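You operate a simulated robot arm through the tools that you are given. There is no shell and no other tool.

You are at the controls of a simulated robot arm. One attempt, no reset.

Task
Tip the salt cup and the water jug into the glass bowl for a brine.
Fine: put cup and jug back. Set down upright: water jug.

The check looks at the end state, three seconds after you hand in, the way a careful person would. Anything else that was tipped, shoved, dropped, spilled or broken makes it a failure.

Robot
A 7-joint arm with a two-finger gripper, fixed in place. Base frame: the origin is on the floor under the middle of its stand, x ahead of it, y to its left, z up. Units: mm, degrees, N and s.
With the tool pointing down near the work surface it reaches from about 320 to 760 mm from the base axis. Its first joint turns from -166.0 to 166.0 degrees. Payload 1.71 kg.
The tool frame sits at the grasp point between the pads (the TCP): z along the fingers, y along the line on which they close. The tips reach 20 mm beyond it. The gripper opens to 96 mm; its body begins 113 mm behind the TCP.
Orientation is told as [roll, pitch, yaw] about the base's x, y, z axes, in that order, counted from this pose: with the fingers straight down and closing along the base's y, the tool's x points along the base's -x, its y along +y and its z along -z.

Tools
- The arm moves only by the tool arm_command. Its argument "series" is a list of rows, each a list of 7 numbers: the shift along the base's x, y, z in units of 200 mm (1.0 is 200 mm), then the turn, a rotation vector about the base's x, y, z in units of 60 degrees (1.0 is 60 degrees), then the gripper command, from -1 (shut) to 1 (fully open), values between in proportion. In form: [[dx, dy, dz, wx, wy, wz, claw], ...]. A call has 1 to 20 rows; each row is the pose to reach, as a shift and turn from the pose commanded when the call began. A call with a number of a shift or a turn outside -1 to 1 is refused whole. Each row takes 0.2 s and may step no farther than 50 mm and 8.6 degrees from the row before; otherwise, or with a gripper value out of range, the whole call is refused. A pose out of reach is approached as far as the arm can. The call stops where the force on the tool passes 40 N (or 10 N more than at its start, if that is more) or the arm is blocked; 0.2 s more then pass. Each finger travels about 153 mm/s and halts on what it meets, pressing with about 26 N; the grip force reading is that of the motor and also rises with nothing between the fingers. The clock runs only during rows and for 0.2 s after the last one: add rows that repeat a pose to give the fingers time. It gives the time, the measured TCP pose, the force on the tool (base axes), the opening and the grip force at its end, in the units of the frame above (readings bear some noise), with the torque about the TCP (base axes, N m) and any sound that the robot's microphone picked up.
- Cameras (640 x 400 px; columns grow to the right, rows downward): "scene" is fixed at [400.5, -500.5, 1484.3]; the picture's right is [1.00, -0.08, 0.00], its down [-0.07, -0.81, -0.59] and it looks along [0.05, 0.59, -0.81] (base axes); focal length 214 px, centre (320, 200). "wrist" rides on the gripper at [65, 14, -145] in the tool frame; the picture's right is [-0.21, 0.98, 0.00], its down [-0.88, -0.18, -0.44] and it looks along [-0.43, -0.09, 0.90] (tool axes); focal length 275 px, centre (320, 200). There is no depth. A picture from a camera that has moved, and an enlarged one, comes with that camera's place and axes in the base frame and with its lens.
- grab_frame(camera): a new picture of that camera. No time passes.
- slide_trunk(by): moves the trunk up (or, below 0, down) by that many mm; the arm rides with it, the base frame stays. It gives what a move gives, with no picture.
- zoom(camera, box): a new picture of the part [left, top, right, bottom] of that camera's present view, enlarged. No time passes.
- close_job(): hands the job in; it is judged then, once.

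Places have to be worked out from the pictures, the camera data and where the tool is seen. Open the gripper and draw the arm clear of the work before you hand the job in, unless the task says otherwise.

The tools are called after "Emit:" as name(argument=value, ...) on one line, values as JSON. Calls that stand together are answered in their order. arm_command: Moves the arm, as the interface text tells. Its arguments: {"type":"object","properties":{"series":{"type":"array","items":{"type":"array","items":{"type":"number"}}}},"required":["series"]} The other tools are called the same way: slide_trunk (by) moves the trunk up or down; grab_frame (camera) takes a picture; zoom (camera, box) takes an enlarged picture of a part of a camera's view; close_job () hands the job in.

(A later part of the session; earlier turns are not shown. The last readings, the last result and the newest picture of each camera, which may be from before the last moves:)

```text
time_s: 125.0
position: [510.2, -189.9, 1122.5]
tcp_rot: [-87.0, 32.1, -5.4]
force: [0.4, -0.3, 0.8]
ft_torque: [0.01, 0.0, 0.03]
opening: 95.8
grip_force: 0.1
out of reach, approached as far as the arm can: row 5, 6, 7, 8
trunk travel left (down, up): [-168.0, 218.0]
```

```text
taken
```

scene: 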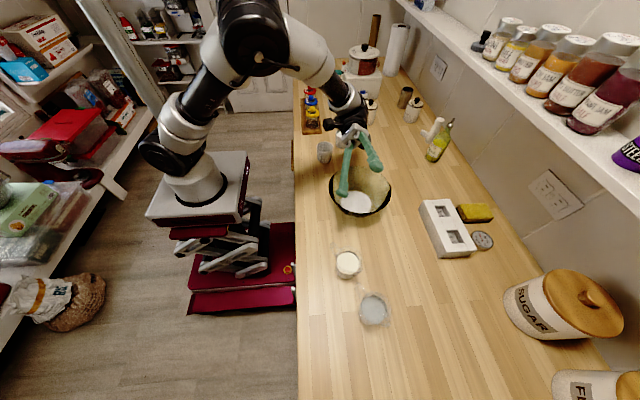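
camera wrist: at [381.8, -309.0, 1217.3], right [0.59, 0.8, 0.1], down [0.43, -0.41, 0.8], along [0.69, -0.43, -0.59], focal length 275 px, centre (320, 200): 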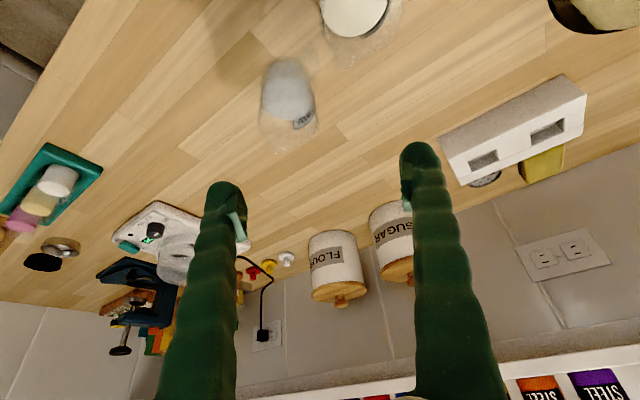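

The same pour now stops near 98°, so the arm is carrying a different internal posture since that blocked move after the salt. I'll untilt and go back through the earlier pose near the salt cup, staying high, to try to recover the original posture.

Emit:
arm_command(series=[[0.02, 0.06, 0, 0.0804, -0.0957, 0, 1], [0.04, 0.12, 0, 0.1608, -0.1915, 0, 1], [0.06, 0.18, 0, 0.2411, -0.2872, 0, 1], [0.08, 0.24, 0, 0.3215, -0.383, 0, 1], [0.1, 0.3, 0, 0.4019, -0.4787, 0, 1], [0.1, 0.32, 0, 0.4822, -0.5745, 0, 1], [0.1, 0.32, 0, 0.5626, -0.6702, 0, 1], [0.1, 0.32, 0, 0.643, -0.766, 0, 1]])

Emit:
arm_command(series=[[0.02, 0.02, 0.02, 0.065, -0.0774, 0, 1], [0.04, 0.04, 0.04, 0.13, -0.1549, 0, 1], [0.06, 0.06, 0.06, 0.195, -0.2323, 0, 1], [0.08, 0.08, 0.08, 0.26, -0.3097, 0, 1], [0.1, 0.1, 0.1, 0.325, -0.3871, 0, 1], [0.1, 0.1, 0.1, 0.36, -0.4289, 0, 1], [0.1, 0.1, 0.1, 0.36, -0.4289, 0, 1]])

Emit:
grab_frame(camera="scene")

```text
time_s: 126.8
position: [530.1, -124.4, 1120.9]
tcp_rot: [-47.4, -14.7, 1.5]
force: [-0.4, 0.7, 0.1]
ft_torque: [0.02, 0.01, -0.01]
opening: 96.0
grip_force: 0.1
trunk travel left (down, up): [-168.0, 218.0]
```

```text
time_s: 128.3
position: [550.9, -103.2, 1141.1]
tcp_rot: [-21.2, -38.9, -10.6]
force: [0.1, -1.1, -0.9]
ft_torque: [0.02, 0.02, 0.02]
opening: 96.2
grip_force: 0.1
trunk travel left (down, up): [-168.0, 218.0]
```

```text
taken
```

scene: 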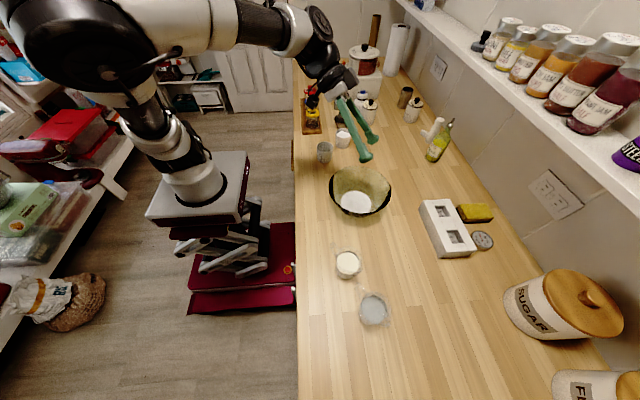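

Emit:
arm_command(series=[[-0.02, 0.1, 0, 0.07, -0.0624, 0, 1], [-0.05, 0.2, 0, 0.14, -0.1249, 0, 1], [-0.08, 0.3, 0, 0.2125, -0.1873, 0, 1], [-0.11, 0.4, 0, 0.2125, -0.1873, 0, 1], [-0.15, 0.55, 0, 0.2125, -0.1873, 0, 1], [-0.2, 0.7, 0, 0.2125, -0.1873, 0, 1], [-0.25, 0.85, 0, 0.2125, -0.1873, 0, 1], [-0.3, 0.98, 0, 0.2125, -0.1873, 0, 1], [-0.3, 0.98, 0, 0.2125, -0.1873, 0, 1]])

Emit:
grab_frame(camera="scene")

```text
time_s: 130.3
position: [491.9, 93.9, 1136.7]
tcp_rot: [-0.4, -45.7, -24.9]
force: [-0.1, 0.1, 0.9]
ft_torque: [0.02, 0.02, 0.01]
opening: 96.0
grip_force: 0.2
trunk travel left (down, up): [-168.0, 218.0]
```

```text
taken
```

scene: 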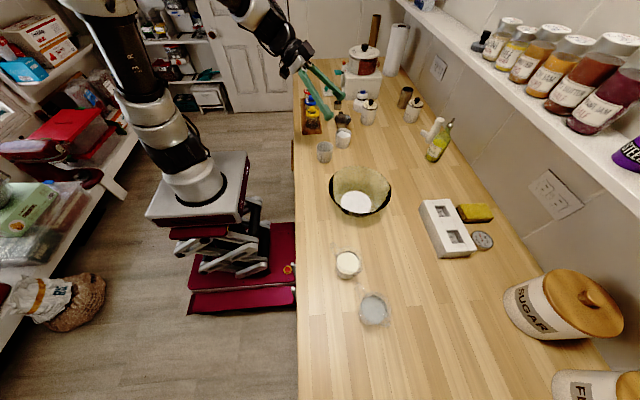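

The elbow is back up in its earlier posture. I'll return to the pour start pose from here and repeat the tilt rehearsal.

Emit:
arm_command(series=[[0.05, -0.12, -0.01, 0, 0, 0, 1], [0.1, -0.24, -0.02, 0, 0, 0, 1], [0.14, -0.36, -0.03, 0, 0, 0, 1], [0.18, -0.5, -0.04, 0, 0, 0, 1], [0.2, -0.65, -0.06, 0, 0, 0, 1], [0.22, -0.8, -0.08, 0, 0, 0, 1], [0.22, -0.95, -0.1, 0, 0, 0, 1], [0.22, -1.0, -0.11, 0, 0, 0, 1], [0.22, -1.0, -0.11, 0, 0, 0, 1]])

Emit:
grab_frame(camera="scene")

```text
time_s: 132.3
position: [535.3, -105.7, 1115.6]
tcp_rot: [-0.4, -45.7, -24.8]
force: [-0.1, 0.8, 0.6]
ft_torque: [-0.03, -0.02, 0.01]
opening: 95.9
grip_force: 0.1
trunk travel left (down, up): [-168.0, 218.0]
```

```text
taken
```

scene: 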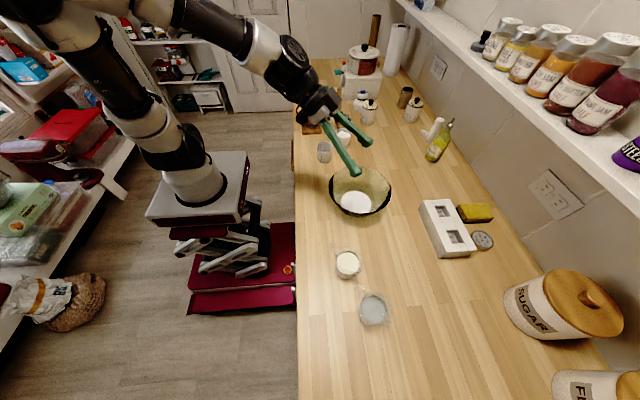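

Emit:
arm_command(series=[[0, -0.03, 0, -0.0804, 0.0957, 0, 1], [-0.01, -0.06, 0, -0.1608, 0.1915, 0, 1], [-0.02, -0.09, 0, -0.2411, 0.2872, 0, 1], [-0.03, -0.09, 0, -0.3215, 0.383, 0, 1], [-0.03, -0.09, 0, -0.4019, 0.4787, 0, 1], [-0.03, -0.09, 0, -0.4822, 0.5745, 0, 1], [-0.03, -0.09, 0, -0.5626, 0.6702, 0, 1], [-0.03, -0.09, 0, -0.643, 0.766, 0, 1], [-0.03, -0.09, 0, -0.643, 0.766, 0, 1]])

Emit:
arm_command(series=[[0, 0, 0, -0.0804, 0.0957, 0, 1], [0, 0, 0, -0.1608, 0.1915, 0, 1], [0, 0, 0, -0.2411, 0.2872, 0, 1], [0, 0, 0, -0.3215, 0.383, 0, 1], [0, 0, 0, -0.4019, 0.4787, 0, 1], [0, 0, 0, -0.4822, 0.5745, 0, 1], [0, 0, 0, -0.5626, 0.6702, 0, 1], [0, 0, 0, -0.5626, 0.6702, 0, 1]])

Emit:
grab_frame(camera="scene")

```text
time_s: 134.3
position: [527.6, -126.1, 1118.7]
tcp_rot: [-52.3, -5.8, 0.4]
force: [-0.2, -0.5, -0.3]
ft_torque: [0.05, 0.01, -0.04]
opening: 96.1
grip_force: 0.0
trunk travel left (down, up): [-168.0, 218.0]
```

```text
time_s: 136.2
position: [507.2, -189.2, 1123.2]
tcp_rot: [-86.4, 33.1, -5.7]
force: [-0.4, -0.4, -1.0]
ft_torque: [0.01, 0.02, -0.04]
opening: 96.0
grip_force: 0.0
out of reach, approached as far as the arm can: row 5, 6, 7, 8
trunk travel left (down, up): [-168.0, 218.0]
```

```text
taken
```

scene: 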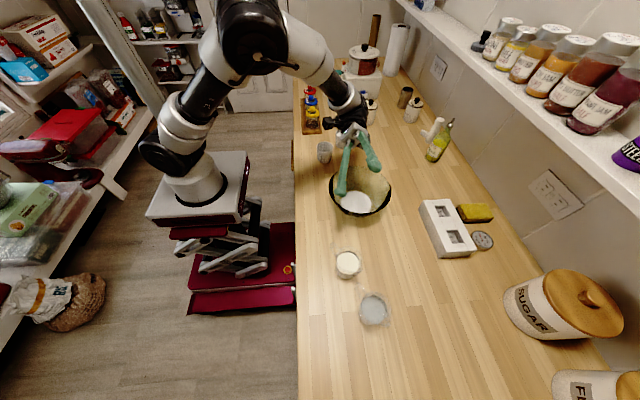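

It stopped at the same place, but the salt pour used smaller 5° steps. I'll go back 40° and approach again with finer steps to see whether step size matters.

Emit:
arm_command(series=[[0.02, 0.06, 0, 0.0804, -0.0957, 0, 1], [0.04, 0.12, 0, 0.1608, -0.1915, 0, 1], [0.06, 0.18, 0, 0.2411, -0.2872, 0, 1], [0.08, 0.24, -0.02, 0.3215, -0.383, 0, 1], [0.1, 0.3, -0.03, 0.4019, -0.4787, 0, 1], [0.1, 0.32, -0.03, 0.4822, -0.5745, 0, 1], [0.1, 0.32, -0.03, 0.4822, -0.5745, 0, 1]])

Emit:
grab_frame(camera="scene")

```text
time_s: 137.8
position: [527.7, -121.1, 1115.8]
tcp_rot: [-55.9, -1.6, 3.1]
force: [0.5, 0.8, -0.4]
ft_torque: [0.01, 0.01, -0.02]
opening: 95.8
grip_force: 0.1
trunk travel left (down, up): [-168.0, 218.0]
```

```text
taken
```

scene: 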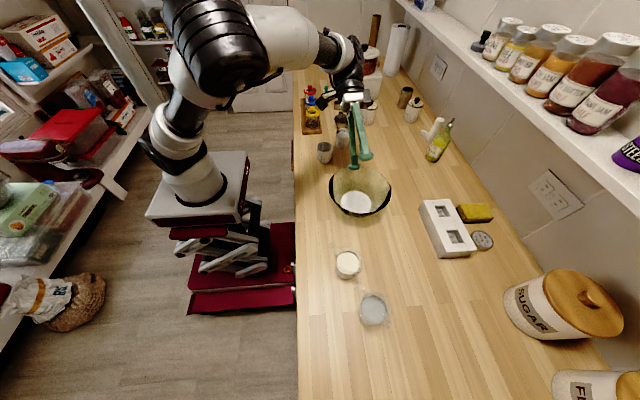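

Here the elbow is lower and nearer the camera than it was in the salt pour at this tilt. The salt pour had been entered from a -47° yaw pose further out, so I'll untilt and retrace that exact entry route.

Emit:
arm_command(series=[[0, 0.03, 0.02, 0.0804, -0.0957, 0, 1], [0, 0.06, 0.04, 0.1608, -0.1915, 0, 1], [0, 0.1, 0.06, 0.2411, -0.2872, 0, 1], [0, 0.15, 0.08, 0.3215, -0.383, 0, 1], [0, 0.2, 0.1, 0.4019, -0.4787, 0, 1], [0, 0.25, 0.1, 0.4822, -0.5745, 0, 1], [0, 0.3, 0.1, 0.5626, -0.6702, 0, 1], [0, 0.35, 0.1, 0.643, -0.766, 0, 1], [0, 0.35, 0.1, 0.643, -0.766, 0, 1]])

Emit:
arm_command(series=[[-0.03, 0.15, 0, 0, 0, 0, 1], [-0.06, 0.3, 0, 0, 0, 0, 1], [-0.1, 0.45, 0, 0, 0, 0, 1], [-0.14, 0.6, 0, 0, 0, 0, 1], [-0.18, 0.75, 0, 0, 0, 0, 1], [-0.18, 0.75, 0, 0, 0, 0, 1]])

Emit:
grab_frame(camera="scene")

```text
time_s: 139.8
position: [530.9, -50.2, 1134.6]
tcp_rot: [-8.6, -45.0, -18.0]
force: [-0.4, 0.4, 0.0]
ft_torque: [0.01, 0.02, -0.02]
opening: 95.9
grip_force: 0.1
trunk travel left (down, up): [-168.0, 218.0]
```

```text
time_s: 141.2
position: [493.6, 99.7, 1133.0]
tcp_rot: [-8.7, -45.0, -17.9]
force: [0.0, -0.2, 0.0]
ft_torque: [0.01, -0.01, 0.03]
opening: 95.9
grip_force: 0.1
trunk travel left (down, up): [-168.0, 218.0]
```

```text
taken
```

scene: 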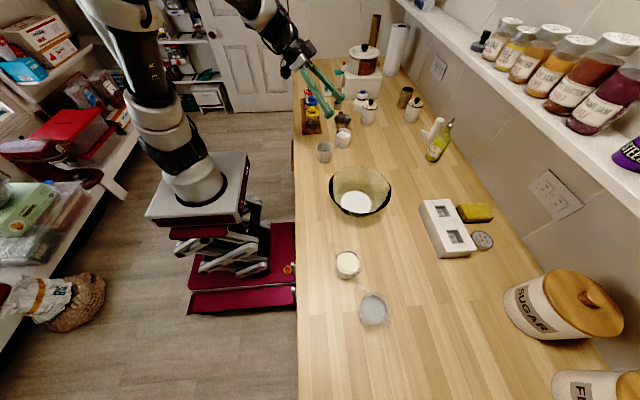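

The elbow is now fully up. I'll go to the outer pose at about (577,-62) with yaw near -47°, as in the salt run.

Emit:
arm_command(series=[[0.04, -0.08, -0.01, 0, 0, -0.06, 1], [0.08, -0.16, -0.02, 0, 0, -0.12, 1], [0.12, -0.24, -0.03, 0, 0, -0.18, 1], [0.16, -0.32, -0.04, 0, 0, -0.24, 1], [0.2, -0.4, -0.05, 0, 0, -0.3, 1], [0.25, -0.48, -0.06, 0, 0, -0.36, 1], [0.3, -0.56, -0.07, 0, 0, -0.42, 1], [0.35, -0.64, -0.08, 0, 0, -0.48, 1], [0.4, -0.73, -0.09, 0, 0, -0.5, 1], [0.42, -0.81, -0.09, 0, 0, -0.5, 1], [0.42, -0.81, -0.09, 0, 0, -0.5, 1]])

Emit:
grab_frame(camera="scene")

```text
time_s: 143.6
position: [576.3, -61.8, 1116.6]
tcp_rot: [-8.7, -45.0, -48.0]
force: [0.3, 0.3, -0.3]
ft_torque: [0.0, 0.0, -0.02]
opening: 96.0
grip_force: 0.1
trunk travel left (down, up): [-168.0, 218.0]
```

```text
taken
```

scene: 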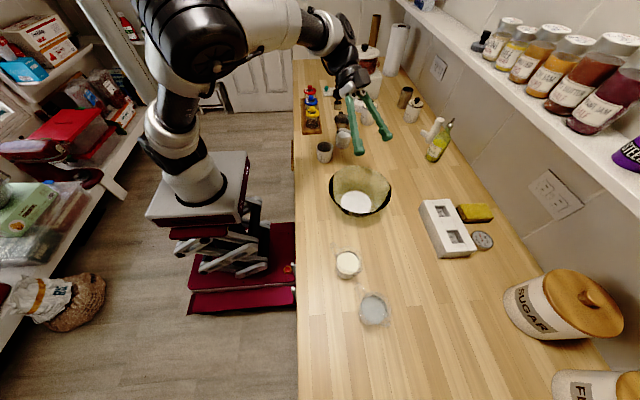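

Checking the numbers, the tilt itself did reach about 106–110°; it was the TCP that got displaced toward -y. So the limit is where the wrist ends up. A larger yaw should keep the wrist nearer, so I'll go to the 28° pitch upright pose and rehearse a pour with yaw around +20°.

Emit:
arm_command(series=[[0, 0, 0, 0.0343, -0.0381, 0.0512, 1], [0, 0, 0, 0.0686, -0.0762, 0.1025, 1], [0, 0, 0, 0.0686, -0.0762, 0.1025, 1]])

Emit:
arm_command(series=[[0, 0, 0, 0.07, 0.063, 0, 1], [0, 0, 0, 0.14, 0.126, 0, 1], [0, 0, 0, 0.2105, 0.1895, 0, 1], [0, 0, 0, 0.2105, 0.1895, 0, 1]])

Emit:
arm_command(series=[[-0.01, -0.03, 0, 0, 0, 0.1, 1], [-0.03, -0.07, 0, 0, 0, 0.2, 1], [-0.05, -0.11, 0, 0, 0, 0.3, 1], [-0.07, -0.15, 0, 0, 0, 0.4, 1], [-0.09, -0.2, 0, 0, 0, 0.5, 1], [-0.11, -0.25, 0, 0, 0, 0.6, 1], [-0.13, -0.3, 0, 0, 0, 0.7, 1], [-0.15, -0.35, 0, 0, 0, 0.8, 1], [-0.17, -0.375, 0, 0, 0, 0.9, 1], [-0.17, -0.375, 0, 0, 0, 1.0, 1], [-0.17, -0.375, 0, 0, 0, 1.0, 1]])

Emit:
grab_frame(camera="scene")

```text
time_s: 144.3
position: [575.6, -61.7, 1117.3]
tcp_rot: [0.0, -44.9, -48.0]
force: [0.3, -0.4, -0.1]
ft_torque: [0.01, 0.02, 0.03]
opening: 95.9
grip_force: 0.1
trunk travel left (down, up): [-168.0, 218.0]
```

```text
time_s: 145.3
position: [576.3, -62.2, 1118.1]
tcp_rot: [0.0, -27.9, -48.0]
force: [-0.2, -0.2, 0.7]
ft_torque: [0.01, 0.0, 0.02]
opening: 96.0
grip_force: 0.0
trunk travel left (down, up): [-168.0, 218.0]
```

```text
time_s: 147.8
position: [542.3, -137.7, 1117.2]
tcp_rot: [0.1, -27.8, 12.1]
force: [-0.2, 1.2, 0.1]
ft_torque: [0.02, -0.01, -0.02]
opening: 96.1
grip_force: 0.1
trunk travel left (down, up): [-168.0, 218.0]
```

```text
taken
```

scene: 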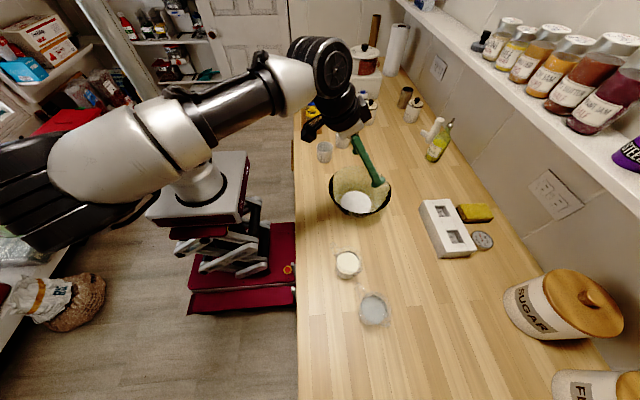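

Now the tilt rehearsal from yaw +12°, with the mouth toward azimuth 72°.

Emit:
arm_command(series=[[0, 0, 0, -0.0872, 0.0283, 0, 1], [0, 0, 0, -0.1744, 0.0567, 0, 1], [0, 0, 0, -0.2615, 0.085, 0, 1], [0, 0, 0, -0.3487, 0.1133, 0, 1], [0, 0, 0, -0.4359, 0.1417, 0, 1], [0, 0, 0, -0.5231, 0.17, 0, 1], [0, 0, 0, -0.6103, 0.1983, 0, 1], [0, 0, 0, -0.6974, 0.2266, 0, 1], [0, 0, 0, -0.7846, 0.255, 0, 1], [0, 0, 0, -0.8718, 0.2833, 0, 1]])

Emit:
arm_command(series=[[0, 0, 0, -0.0872, 0.0283, 0, 1], [0, 0, 0, -0.1744, 0.0567, 0, 1], [0, 0, 0, -0.2615, 0.085, 0, 1], [0, 0, 0, -0.3487, 0.1133, 0, 1], [0, 0, 0, -0.4359, 0.1417, 0, 1], [0, 0, 0, -0.5231, 0.17, 0, 1], [0, 0, 0, -0.6103, 0.1983, 0, 1], [0, 0, 0, -0.6974, 0.2266, 0, 1], [0, 0, 0, -0.7846, 0.255, 0, 1], [0, 0, 0, -0.8718, 0.2833, 0, 1]])

Emit:
grab_frame(camera="scene")

```text
time_s: 149.9
position: [542.5, -137.9, 1118.5]
tcp_rot: [-45.5, 5.4, 21.8]
force: [-0.6, 0.8, 0.6]
ft_torque: [-0.01, 0.02, 0.0]
opening: 96.1
grip_force: 0.1
trunk travel left (down, up): [-168.0, 218.0]
```

```text
time_s: 152.2
position: [539.2, -177.5, 1128.8]
tcp_rot: [-95.3, 35.3, 3.4]
force: [-0.3, -0.3, -0.3]
ft_torque: [0.0, 0.0, 0.01]
opening: 96.1
grip_force: 0.0
out of reach, approached as far as the arm can: row 9, 10
trunk travel left (down, up): [-168.0, 218.0]
```

```text
taken
```

scene: 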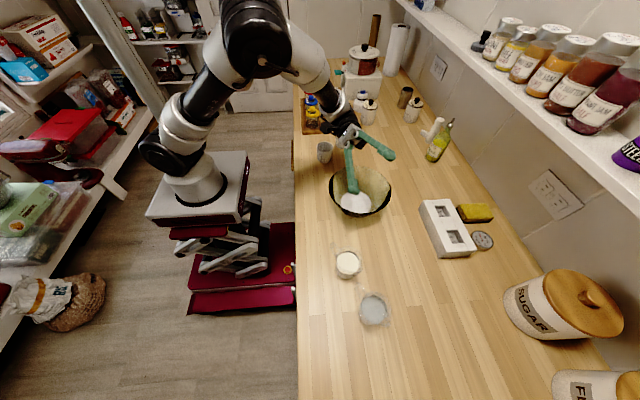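

Much better: exact up to about 99°, with only the last 10° displaced. I'll untilt, add another 18° of yaw and check that it reaches 110° fully.

Emit:
arm_command(series=[[0, 0.04, -0.01, 0.0872, -0.0283, 0, 1], [0, 0.08, -0.02, 0.1744, -0.0567, 0, 1], [0, 0.12, -0.03, 0.2615, -0.085, 0, 1], [0, 0.16, -0.04, 0.3487, -0.1133, 0, 1], [0, 0.2, -0.05, 0.4359, -0.1417, 0, 1], [0, 0.2, -0.05, 0.5231, -0.17, 0, 1], [0, 0.2, -0.05, 0.6103, -0.1983, 0, 1], [0, 0.2, -0.05, 0.6974, -0.2266, 0, 1], [0, 0.2, -0.05, 0.7846, -0.255, 0, 1], [0, 0.2, -0.05, 0.8718, -0.2833, 0, 1]])

Emit:
arm_command(series=[[0, 0, 0, 0.0872, -0.0283, 0, 1], [0, 0, 0, 0.1744, -0.0567, 0, 1], [0, 0, 0, 0.2615, -0.085, 0, 1], [0, 0, 0, 0.3487, -0.1133, 0, 1], [0, 0, 0, 0.4359, -0.1417, 0, 1], [0, 0, 0, 0.5231, -0.17, 0, 1], [0, 0, 0, 0.6103, -0.1983, 0, 1], [0, 0, 0, 0.6974, -0.2266, 0, 1], [0, 0, 0, 0.7846, -0.255, 0, 1], [0, 0, 0, 0.8299, -0.2697, 0, 1]])

Emit:
grab_frame(camera="scene")

```text
time_s: 154.3
position: [539.2, -137.3, 1118.8]
tcp_rot: [-45.3, 5.3, 21.8]
force: [1.0, 1.1, 0.8]
ft_torque: [-0.02, -0.01, 0.02]
opening: 96.1
grip_force: 0.1
trunk travel left (down, up): [-168.0, 218.0]
```

```text
time_s: 156.6
position: [538.6, -139.0, 1117.8]
tcp_rot: [-2.5, -26.6, 13.0]
force: [0.6, 0.0, -0.2]
ft_torque: [0.03, -0.01, 0.0]
opening: 96.3
grip_force: 0.1
trunk travel left (down, up): [-168.0, 218.0]
```

```text
taken
```

scene: 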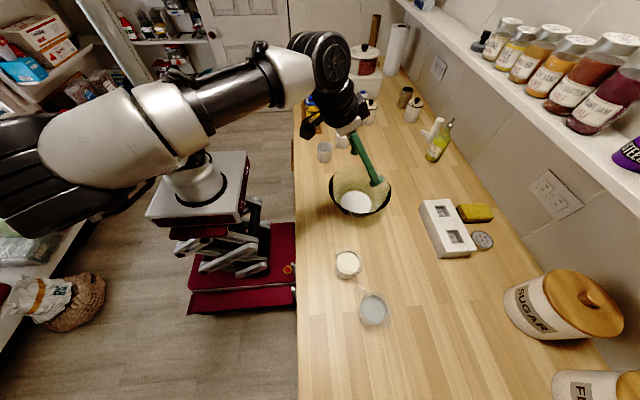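

Emit:
arm_command(series=[[0.01, 0, 0, 0, 0, 0.1, 1], [0.03, 0, 0, 0, 0, 0.2, 1], [0.05, 0, 0, 0, 0, 0.283, 1], [0.05, 0, 0, 0, 0, 0.283, 1]])

Emit:
arm_command(series=[[0, 0, 0, -0.1, 0, 0, 1], [0, 0, 0, -0.2, 0, 0, 1], [0, 0, 0, -0.3, 0, 0, 1], [0, 0, 0, -0.4, 0, 0, 1], [0, 0, 0, -0.5, 0, 0, 1], [0, 0, 0, -0.6, 0, 0, 1], [0, 0, 0, -0.7, 0, 0, 1], [0, 0, 0, -0.8, 0, 0, 1], [0, 0, 0, -0.9, 0, 0, 1], [0, 0, 0, -1.0, 0, 0, 1]])

Emit:
arm_command(series=[[0, 0, 0, -0.1, 0, 0, 1], [0, 0, 0, -0.2, 0, 0, 1], [0, 0, 0, -0.3, 0, 0, 1], [0, 0, 0, -0.4, 0, 0, 1], [0, 0, 0, -0.5, 0, 0, 1], [0, 0, 0, -0.6, 0, 0, 1], [0, 0, 0, -0.7, 0, 0, 1], [0, 0, 0, -0.8, 0, 0, 1], [0, 0, 0, -0.8, 0, 0, 1]])

Emit:
grab_frame(camera="scene")

```text
time_s: 157.6
position: [548.2, -137.3, 1117.5]
tcp_rot: [-2.5, -26.6, 30.1]
force: [0.3, -0.2, 0.2]
ft_torque: [-0.02, -0.06, 0.0]
opening: 96.1
grip_force: 0.1
trunk travel left (down, up): [-168.0, 218.0]
```

```text
time_s: 159.8
position: [549.5, -136.4, 1117.1]
tcp_rot: [-51.8, 9.6, 38.5]
force: [-0.5, -0.4, -0.5]
ft_torque: [0.03, 0.03, -0.01]
opening: 96.0
grip_force: 0.0
trunk travel left (down, up): [-168.0, 218.0]
```

```text
time_s: 161.8
position: [548.8, -136.8, 1118.7]
tcp_rot: [-96.9, 34.4, 20.5]
force: [0.4, 0.4, -0.1]
ft_torque: [0.01, 0.01, -0.01]
opening: 96.0
grip_force: 0.0
trunk travel left (down, up): [-168.0, 218.0]
```

```text
taken
```

scene: 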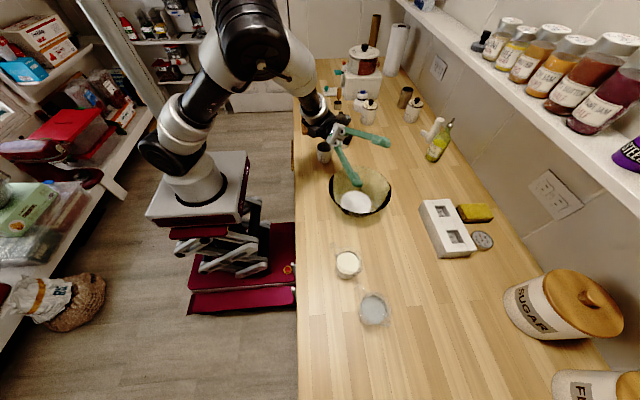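

At yaw +30° the tilt reaches 108° exactly with no reach warnings, and the hand stays well clear of the salt cup. I'll untilt and head to the water jug.

Emit:
arm_command(series=[[0, 0, 0, 0.12, 0, 0, 1], [0, 0, 0, 0.24, 0, 0, 1], [0, 0, 0, 0.36, 0, 0, 1], [0, 0, 0, 0.48, 0, 0, 1], [0, 0, 0, 0.6, 0, 0, 1], [0, 0, 0, 0.72, 0, 0, 1], [0, 0, 0, 0.8, 0, 0, 1]])

Emit:
arm_command(series=[[0, 0, 0, 0.12, 0, 0, 1], [0, 0, 0, 0.24, 0, 0, 1], [0, 0, 0, 0.36, 0, 0, 1], [0, 0, 0, 0.48, 0, 0, 1], [0, 0, 0, 0.6, 0, 0, 1], [0, 0, 0, 0.72, 0, 0, 1], [0, 0, 0, 0.84, 0, 0, 1], [0, 0, 0, 0.96, 0, 0, 1], [0, 0, 0, 1.0, 0, 0, 1], [0, 0, 0, 1.0, 0, 0, 1]])

Emit:
grab_frame(camera="scene")

```text
time_s: 163.3
position: [549.2, -136.9, 1116.5]
tcp_rot: [-51.9, 9.5, 38.4]
force: [-0.4, 0.5, -0.9]
ft_torque: [0.06, 0.0, 0.02]
opening: 96.1
grip_force: 0.1
trunk travel left (down, up): [-168.0, 218.0]
```

```text
time_s: 165.6
position: [549.2, -136.2, 1118.3]
tcp_rot: [-2.4, -26.5, 30.1]
force: [0.4, -0.5, 0.4]
ft_torque: [-0.01, 0.03, 0.01]
opening: 95.8
grip_force: 0.1
trunk travel left (down, up): [-168.0, 218.0]
```

```text
taken
```

scene: 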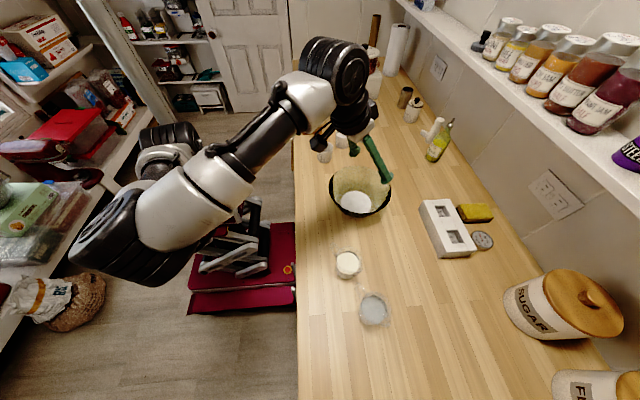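

Now I'll carry the empty gripper toward the jug, unwinding the yaw from +30° to about -30° on the way and staying at z≈1115.

Emit:
arm_command(series=[[0, -0.08, 0, 0.02, 0.01, -0.05, 1], [-0.01, -0.16, 0, 0.03, 0.018, -0.1, 1], [-0.02, -0.24, 0, 0.03, 0.018, -0.15, 1], [-0.03, -0.32, 0, 0.03, 0.018, -0.2, 1], [-0.04, -0.4, 0, 0.03, 0.018, -0.25, 1], [-0.05, -0.5, 0, 0.03, 0.018, -0.3, 1], [-0.06, -0.6, 0, 0.03, 0.018, -0.35, 1], [-0.07, -0.7, 0, 0.03, 0.018, -0.4, 1], [-0.08, -0.8, 0, 0.03, 0.018, -0.45, 1], [-0.08, -0.8, 0, 0.03, 0.018, -0.5, 1], [-0.08, -0.8, 0, 0.03, 0.018, -0.5, 1]])

Emit:
arm_command(series=[[0, -0.08, 0, 0, 0, -0.05, 1], [-0.01, -0.16, 0, 0, 0, -0.1, 1], [-0.02, -0.24, 0, 0, 0, -0.15, 1], [-0.03, -0.32, 0, 0, 0, -0.2, 1], [-0.04, -0.4, 0, 0, 0, -0.25, 1], [-0.05, -0.5, 0, 0, 0, -0.3, 1], [-0.06, -0.6, 0, 0, 0, -0.35, 1], [-0.06, -0.64, 0, 0, 0, -0.4, 1], [-0.06, -0.64, 0, 0, 0, -0.45, 1], [-0.06, -0.64, 0, 0, 0, -0.5, 1], [-0.06, -0.64, 0, 0, 0, -0.5, 1]])

Emit:
grab_frame(camera="scene")

Emit:
grab_frame(camera="wrist")

```text
time_s: 167.9
position: [532.9, -298.0, 1118.9]
tcp_rot: [-0.2, -26.0, -1.0]
force: [-0.1, 0.0, 0.2]
ft_torque: [0.0, 0.01, -0.02]
opening: 96.2
grip_force: 0.0
trunk travel left (down, up): [-168.0, 218.0]
```

```text
time_s: 170.3
position: [521.0, -424.7, 1119.3]
tcp_rot: [-0.4, -26.0, -30.9]
force: [-0.3, 0.3, 0.9]
ft_torque: [0.01, 0.0, 0.0]
opening: 95.9
grip_force: 0.1
trunk travel left (down, up): [-168.0, 218.0]
```

```text
taken
```

scene: 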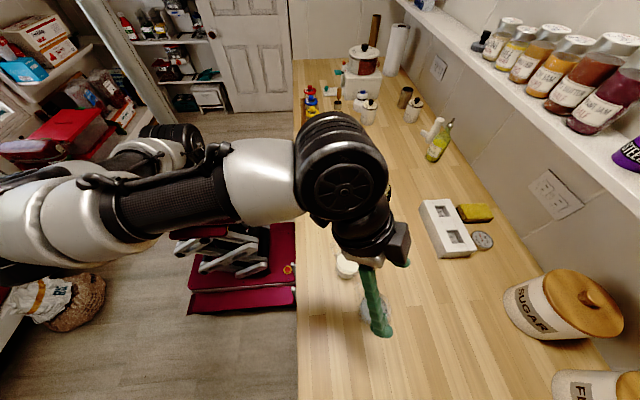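

```text
taken
camera wrist: at [423.4, -349.2, 1220.2], right [0.66, 0.74, 0.09], down [0.41, -0.46, 0.79], along [0.62, -0.49, -0.61], focal length 275 px, centre (320, 200)
```

wrist: 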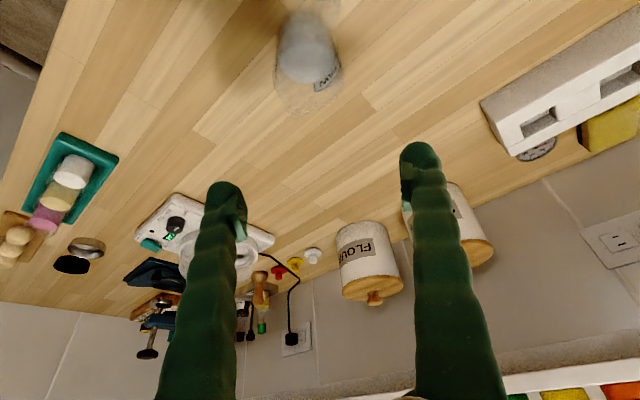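

I'm above the jug. I'll zoom in to refine its position and handle direction before descending.

Emit:
zoom(camera="wrist", box=[250, 0, 378, 120])

Emit:
zoom(camera="wrist", box=[268, 0, 348, 60])

```text
3.33 times, centred on (314, 60) of wrist
camera zoom: at [423.4, -349.2, 1220.2], right [0.66, 0.74, 0.09], down [0.41, -0.46, 0.79], along [0.62, -0.49, -0.61], focal length 918 px, centre (340, 667)
```

zoom: 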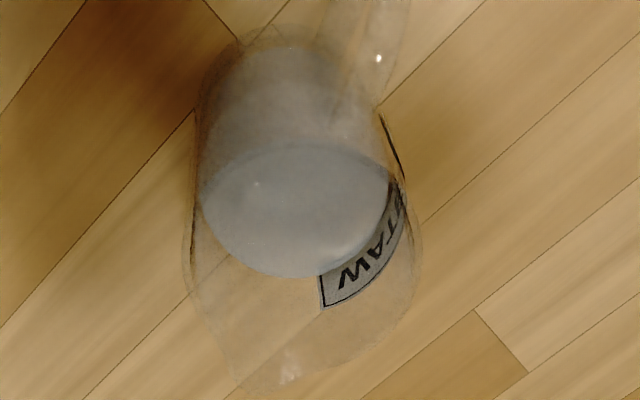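

```text
6.67 times, centred on (308, 30) of wrist
camera zoom: at [423.4, -349.2, 1220.2], right [0.66, 0.74, 0.09], down [0.41, -0.46, 0.79], along [0.62, -0.49, -0.61], focal length 1835 px, centre (400, 1333)
```

zoom: 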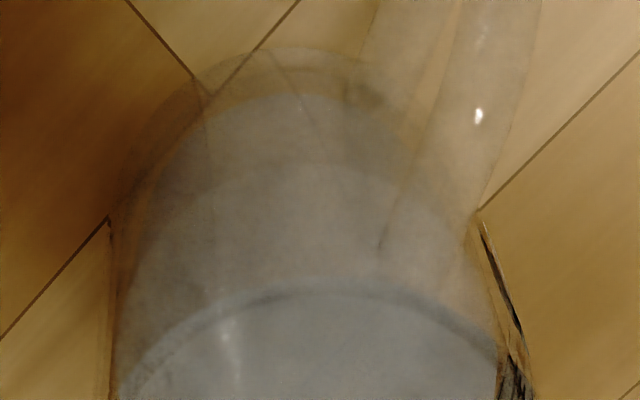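

The jug centre refines to about (521.5,-423.5), diameter ≈62 mm, and the handle sits between the finger planes, slightly to the right. I'll rotate the yaw 7° further so the handle is better centred and descend to z≈1012 for a check.

Emit:
arm_command(series=[[0.003, 0.005, -0.05, 0, 0, -0.04, 1], [0.003, 0.005, -0.15, 0, 0, -0.08, 1], [0.003, 0.005, -0.25, 0, 0, -0.117, 1], [0.003, 0.005, -0.35, 0, 0, -0.117, 1], [0.003, 0.005, -0.45, 0, 0, -0.117, 1], [0.003, 0.005, -0.53, 0, 0, -0.117, 1], [0.003, 0.005, -0.53, 0, 0, -0.117, 1]])

Emit:
grab_frame(camera="wrist")

Emit:
grab_frame(camera="scene")

```text
time_s: 171.9
position: [521.7, -423.8, 1012.5]
tcp_rot: [-0.4, -25.9, -37.9]
force: [0.7, -0.4, 0.3]
ft_torque: [0.0, 0.02, -0.03]
opening: 96.1
grip_force: 0.1
trunk travel left (down, up): [-168.0, 218.0]
```

```text
taken
camera wrist: at [434.0, -336.8, 1114.2], right [0.75, 0.66, 0.09], down [0.36, -0.51, 0.79], along [0.56, -0.56, -0.61], focal length 275 px, centre (320, 200)
```

wrist: 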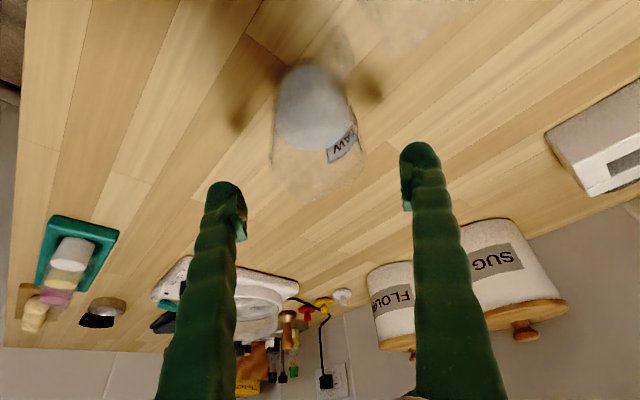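

```text
taken
```

scene: 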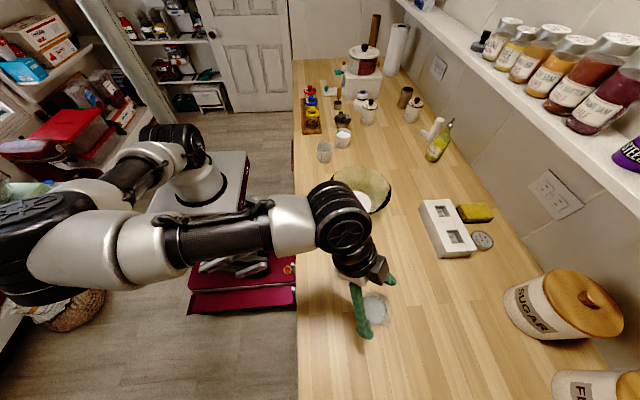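

Emit:
zoom(camera="wrist", box=[220, 10, 440, 230])

Emit:
zoom(camera="scene", box=[310, 230, 430, 350])

```text
1.82 times, centred on (330, 120) of wrist
camera zoom: at [434.0, -336.8, 1114.2], right [0.75, 0.66, 0.09], down [0.36, -0.51, 0.79], along [0.56, -0.56, -0.61], focal length 500 px, centre (302, 346)
```

zoom: 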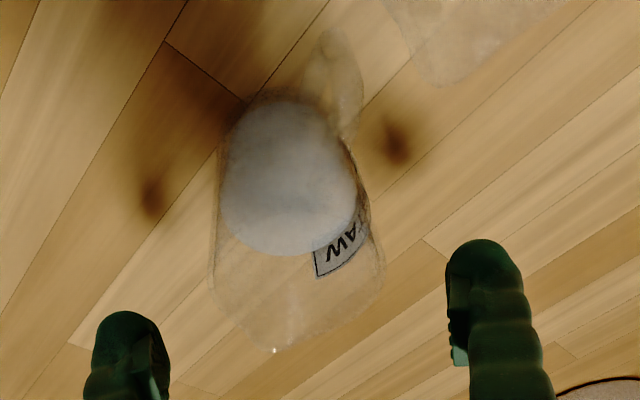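

```text
3.33 times, centred on (370, 290) of scene
camera zoom: at [400.5, -500.5, 1484.3], right [1.0, -0.08, 0.0], down [-0.07, -0.81, -0.59], along [0.05, 0.59, -0.81], focal length 715 px, centre (153, -100)
```

zoom: 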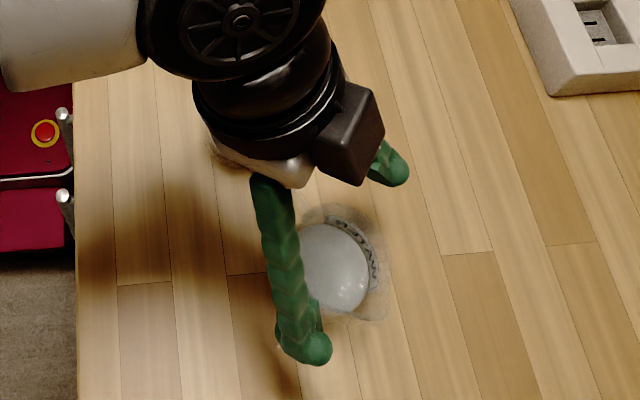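

The rim is centred between the fingers, with the jug perhaps 3–5 mm further forward than the TCP. The handle lies about 20 mm to the right of centre, so I'll add 8° of yaw for clearance, shift forward slightly and descend to z≈975.

Emit:
arm_command(series=[[0.005, -0.005, 0, 0, 0, -0.05, 1], [0.01, -0.008, 0, 0, 0, -0.1, 1], [0.01, -0.008, 0, 0, 0, -0.133, 1], [0.01, -0.008, -0.05, 0, 0, -0.133, 1], [0.01, -0.008, -0.1, 0, 0, -0.133, 1], [0.01, -0.008, -0.15, 0, 0, -0.133, 1], [0.01, -0.008, -0.185, 0, 0, -0.133, 1], [0.01, -0.008, -0.185, 0, 0, -0.133, 1]])

Emit:
zoom(camera="wrist", box=[200, 20, 440, 240])

Emit:
zoom(camera="scene", box=[310, 230, 430, 350])

```text
time_s: 173.8
position: [525.0, -426.2, 976.2]
tcp_rot: [-0.3, -26.1, -46.0]
force: [-0.2, -0.1, -0.5]
ft_torque: [-0.01, 0.0, -0.02]
opening: 96.0
grip_force: 0.0
trunk travel left (down, up): [-168.0, 218.0]
```

```text
1.82 times, centred on (320, 130) of wrist
camera zoom: at [449.1, -327.7, 1077.9], right [0.83, 0.55, 0.09], down [0.28, -0.55, 0.79], along [0.48, -0.63, -0.61], focal length 500 px, centre (320, 327)
```

zoom: 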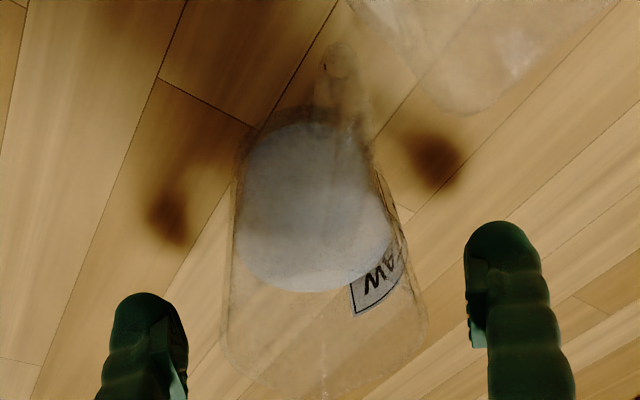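

```text
3.33 times, centred on (370, 290) of scene
camera zoom: at [400.5, -500.5, 1484.3], right [1.0, -0.08, 0.0], down [-0.07, -0.81, -0.59], along [0.05, 0.59, -0.81], focal length 715 px, centre (153, -100)
```

zoom: 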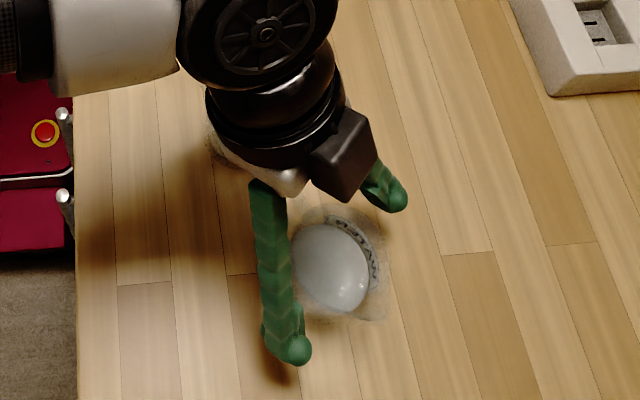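

The jug is centred between the fingers in both views, with the handle in the gap. I'll descend the final 28 mm to z≈948.

Emit:
arm_command(series=[[0, 0, -0.04, 0, 0, 0, 1], [0, 0, -0.08, 0, 0, 0, 1], [0, 0, -0.12, 0, 0, 0, 1], [0, 0, -0.14, 0, 0, 0, 1], [0, 0, -0.14, 0, 0, 0, 1]])

Emit:
zoom(camera="wrist", box=[200, 40, 440, 260])

Emit:
zoom(camera="scene", box=[310, 230, 430, 350])

```text
time_s: 174.9
position: [525.0, -427.0, 946.3]
tcp_rot: [-0.2, -26.1, -45.8]
force: [0.7, 0.3, -0.1]
ft_torque: [0.02, 0.02, -0.01]
opening: 95.9
grip_force: 0.0
trunk travel left (down, up): [-168.0, 218.0]
```

```text
1.82 times, centred on (320, 150) of wrist
camera zoom: at [449.6, -327.7, 1049.1], right [0.83, 0.55, 0.09], down [0.28, -0.55, 0.79], along [0.48, -0.63, -0.61], focal length 500 px, centre (320, 291)
```

zoom: 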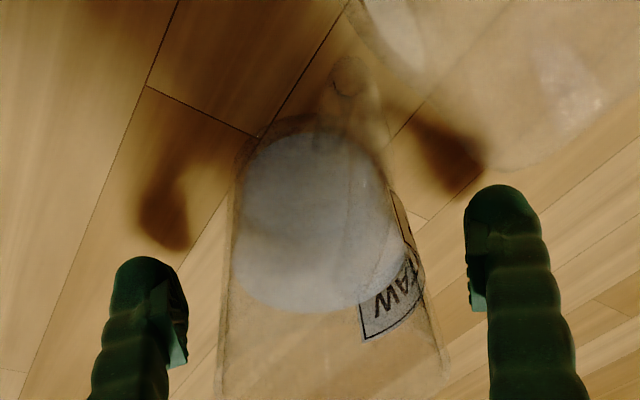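

```text
3.33 times, centred on (370, 290) of scene
camera zoom: at [400.5, -500.5, 1484.3], right [1.0, -0.08, 0.0], down [-0.07, -0.81, -0.59], along [0.05, 0.59, -0.81], focal length 715 px, centre (153, -100)
```

zoom: 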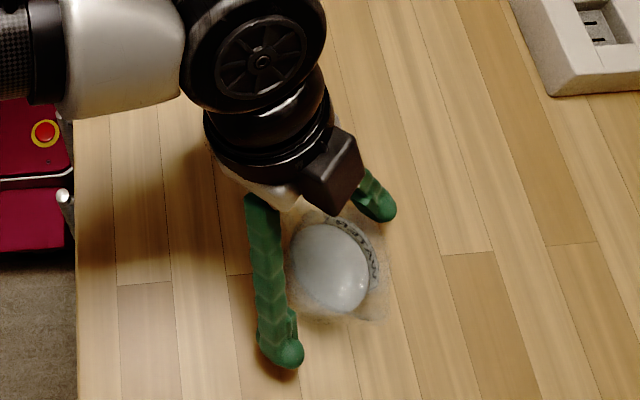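

Everything is aligned, so I'll close gently in stages so that both fingers meet the glass together.

Emit:
arm_command(series=[[0, 0, 0, 0, 0, 0, 0.7], [0, 0, 0, 0, 0, 0, 0.5], [0, 0, 0, 0, 0, 0, 0.42], [0, 0, 0, 0, 0, 0, 0.35], [0, 0, 0, 0, 0, 0, 0.28], [0, 0, 0, 0, 0, 0, 0.2], [0, 0, 0, 0, 0, 0, -1], [0, 0, 0, 0, 0, 0, -1], [0, 0, 0, 0, 0, 0, -1]])

Emit:
zoom(camera="wrist", box=[200, 40, 440, 260])

Emit:
zoom(camera="scene", box=[310, 230, 430, 350])

```text
time_s: 176.9
position: [525.5, -426.9, 947.0]
tcp_rot: [-0.2, -26.0, -45.9]
force: [-0.5, -0.5, 0.0]
ft_torque: [-0.13, -0.01, 0.0]
opening: 68.5
grip_force: 26.4
trunk travel left (down, up): [-168.0, 218.0]
```

```text
1.82 times, centred on (320, 150) of wrist
camera zoom: at [449.6, -327.8, 1049.3], right [0.83, 0.55, 0.09], down [0.28, -0.55, 0.79], along [0.48, -0.63, -0.61], focal length 500 px, centre (320, 291)
```

zoom: 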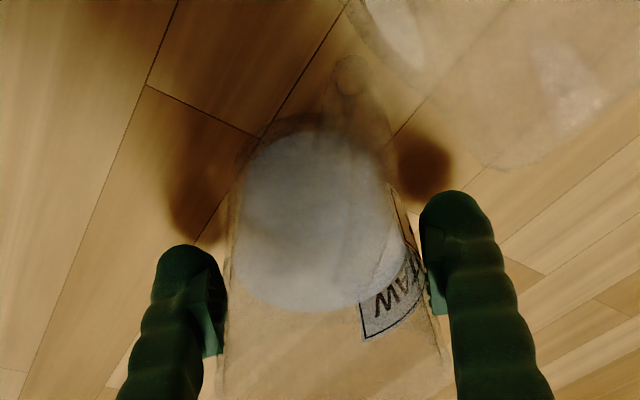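

```text
3.33 times, centred on (370, 290) of scene
camera zoom: at [400.5, -500.5, 1484.3], right [1.0, -0.08, 0.0], down [-0.07, -0.81, -0.59], along [0.05, 0.59, -0.81], focal length 715 px, centre (153, -100)
```

zoom: 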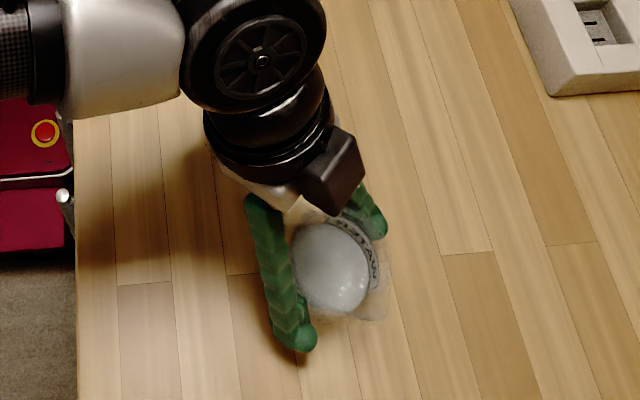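

The grip is firm at 68.5 mm and the jug hasn't shifted. I'll lift slowly by about 30 mm and check that it hangs level.

Emit:
arm_command(series=[[0, 0, 0.02, 0, 0, 0, -1], [0, 0, 0.04, 0, 0, 0, -1], [0, 0, 0.07, 0, 0, 0, -1], [0, 0, 0.1, 0, 0, 0, -1], [0, 0, 0.15, 0, 0, 0, -1], [0, 0, 0.15, 0, 0, 0, -1]])

Emit:
zoom(camera="wrist", box=[200, 40, 440, 260])

Emit:
zoom(camera="scene", box=[310, 230, 430, 350])

```text
time_s: 178.3
position: [524.2, -425.8, 977.2]
tcp_rot: [-0.4, -26.0, -45.9]
force: [0.4, 0.3, -2.2]
ft_torque: [0.01, -0.04, 0.02]
opening: 68.4
grip_force: 25.9
trunk travel left (down, up): [-168.0, 218.0]
```

```text
1.82 times, centred on (320, 150) of wrist
camera zoom: at [449.8, -327.3, 1079.4], right [0.83, 0.55, 0.09], down [0.28, -0.55, 0.79], along [0.48, -0.63, -0.61], focal length 500 px, centre (320, 291)
```

zoom: 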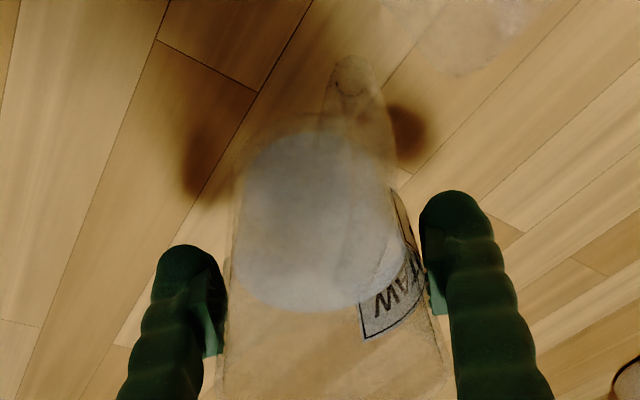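

```text
3.33 times, centred on (370, 290) of scene
camera zoom: at [400.5, -500.5, 1484.3], right [1.0, -0.08, 0.0], down [-0.07, -0.81, -0.59], along [0.05, 0.59, -0.81], focal length 715 px, centre (153, -100)
```

zoom: 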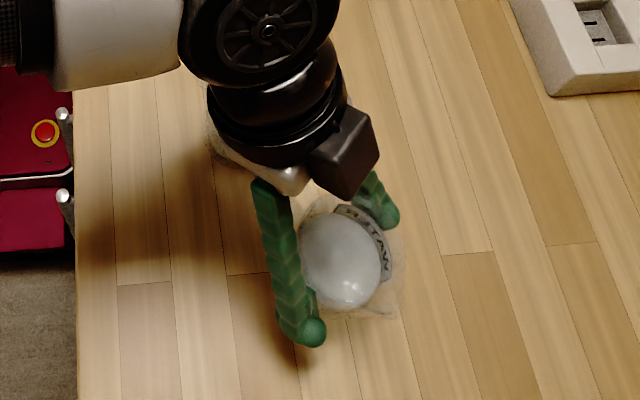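

The jug hangs level and firmly held, about 2 N. I'll lift on to z≈1117 smoothly.

Emit:
arm_command(series=[[0, 0, 0.06, 0, 0, 0, -1], [0, 0, 0.14, 0, 0, 0, -1], [0, 0, 0.22, 0, 0, 0, -1], [0, 0, 0.3, 0, 0, 0, -1], [0, 0, 0.38, 0, 0, 0, -1], [0, 0, 0.46, 0, 0, 0, -1], [0, 0, 0.54, 0, 0, 0, -1], [0, 0, 0.62, 0, 0, 0, -1], [0, 0, 0.68, 0, 0, 0, -1], [0, 0, 0.7, 0, 0, 0, -1], [0, 0, 0.7, 0, 0, 0, -1]])

Emit:
grab_frame(camera="scene")

```text
time_s: 180.8
position: [525.3, -426.6, 1117.6]
tcp_rot: [-0.3, -26.1, -45.9]
force: [0.4, 0.2, -1.6]
ft_torque: [0.0, -0.01, -0.01]
opening: 68.4
grip_force: 26.0
trunk travel left (down, up): [-168.0, 218.0]
```

```text
taken
```

scene: 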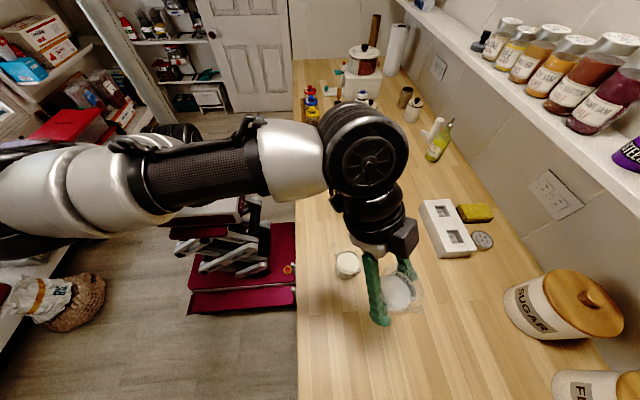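

Now I'll carry the jug gently toward the pour position, undoing the yaw along the rehearsed route.

Emit:
arm_command(series=[[0.003, 0.05, 0, 0, 0, 0.06, -1], [0.006, 0.1, 0, 0, 0, 0.12, -1], [0.01, 0.15, 0, 0, 0, 0.18, -1], [0.013, 0.2, 0, 0, 0, 0.24, -1], [0.016, 0.25, 0, 0, 0, 0.3, -1], [0.02, 0.3, 0, 0, 0, 0.36, -1], [0.023, 0.35, 0, 0, 0, 0.42, -1], [0.026, 0.4, 0, 0, 0, 0.48, -1], [0.03, 0.45, 0, 0, 0, 0.54, -1], [0.033, 0.5, 0, 0, 0, 0.6, -1], [0.036, 0.57, 0, 0, 0, 0.66, -1], [0.04, 0.64, 0, 0, 0, 0.72, -1], [0.04, 0.64, 0, 0, 0, 0.75, -1], [0.04, 0.64, 0, 0, 0, 0.75, -1]])

Emit:
grab_frame(camera="scene")

```text
time_s: 183.8
position: [531.2, -298.0, 1117.4]
tcp_rot: [-0.1, -26.0, -0.9]
force: [0.2, -0.6, -2.2]
ft_torque: [0.0, -0.01, -0.02]
opening: 68.2
grip_force: 25.4
trunk travel left (down, up): [-168.0, 218.0]
```

```text
taken
```

scene: 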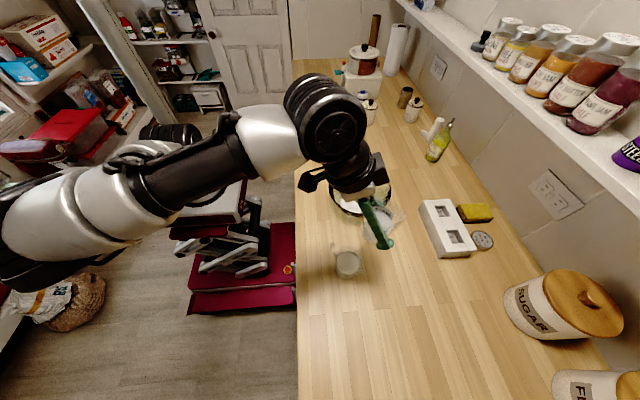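

Emit:
arm_command(series=[[0.007, 0.06, 0, 0, 0, 0.043, -1], [0.014, 0.12, 0, 0, 0, 0.086, -1], [0.021, 0.18, 0, 0, 0, 0.129, -1], [0.028, 0.25, 0, 0, 0, 0.172, -1], [0.035, 0.32, 0, 0, 0, 0.215, -1], [0.042, 0.39, 0, 0, 0, 0.258, -1], [0.05, 0.46, 0, 0, 0, 0.301, -1], [0.058, 0.53, 0, 0, 0, 0.344, -1], [0.066, 0.6, 0, 0, 0, 0.387, -1], [0.074, 0.67, 0, 0, 0, 0.43, -1], [0.082, 0.74, 0, 0, 0, 0.473, -1], [0.09, 0.805, 0, 0, 0, 0.516, -1], [0.09, 0.805, 0, 0, 0, 0.516, -1], [0.09, 0.805, 0, 0, 0, 0.516, -1]])

Emit:
grab_frame(camera="scene")

Emit:
zoom(camera="scene", box=[280, 110, 440, 210])

```text
time_s: 186.8
position: [550.9, -136.0, 1116.8]
tcp_rot: [-0.1, -26.1, 30.1]
force: [-0.1, 0.2, -2.6]
ft_torque: [-0.04, -0.02, 0.02]
opening: 68.2
grip_force: 26.4
trunk travel left (down, up): [-168.0, 218.0]
```

```text
taken
```

scene: 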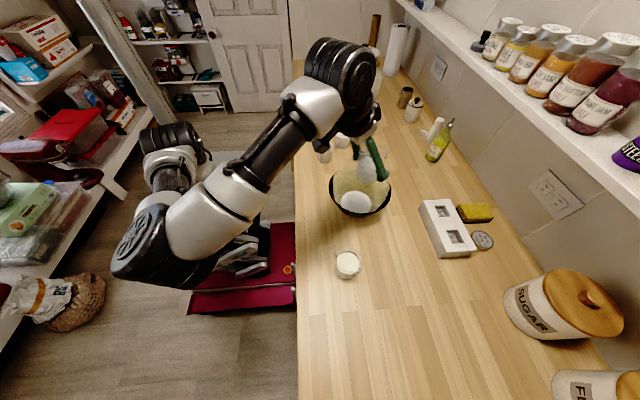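

```text
4.00 times, centred on (360, 160) of scene
camera zoom: at [400.5, -500.5, 1484.3], right [1.0, -0.08, 0.0], down [-0.07, -0.81, -0.59], along [0.05, 0.59, -0.81], focal length 858 px, centre (160, 360)
```

zoom: 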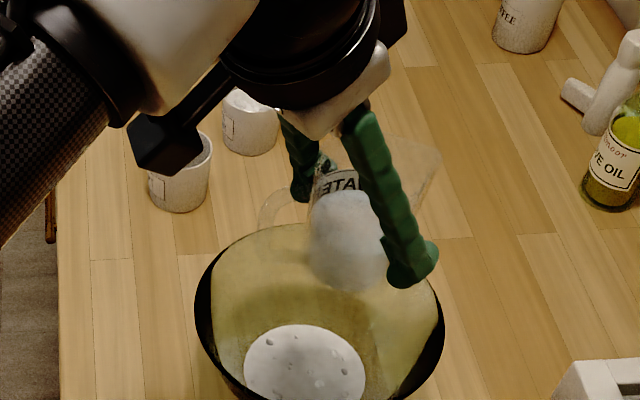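

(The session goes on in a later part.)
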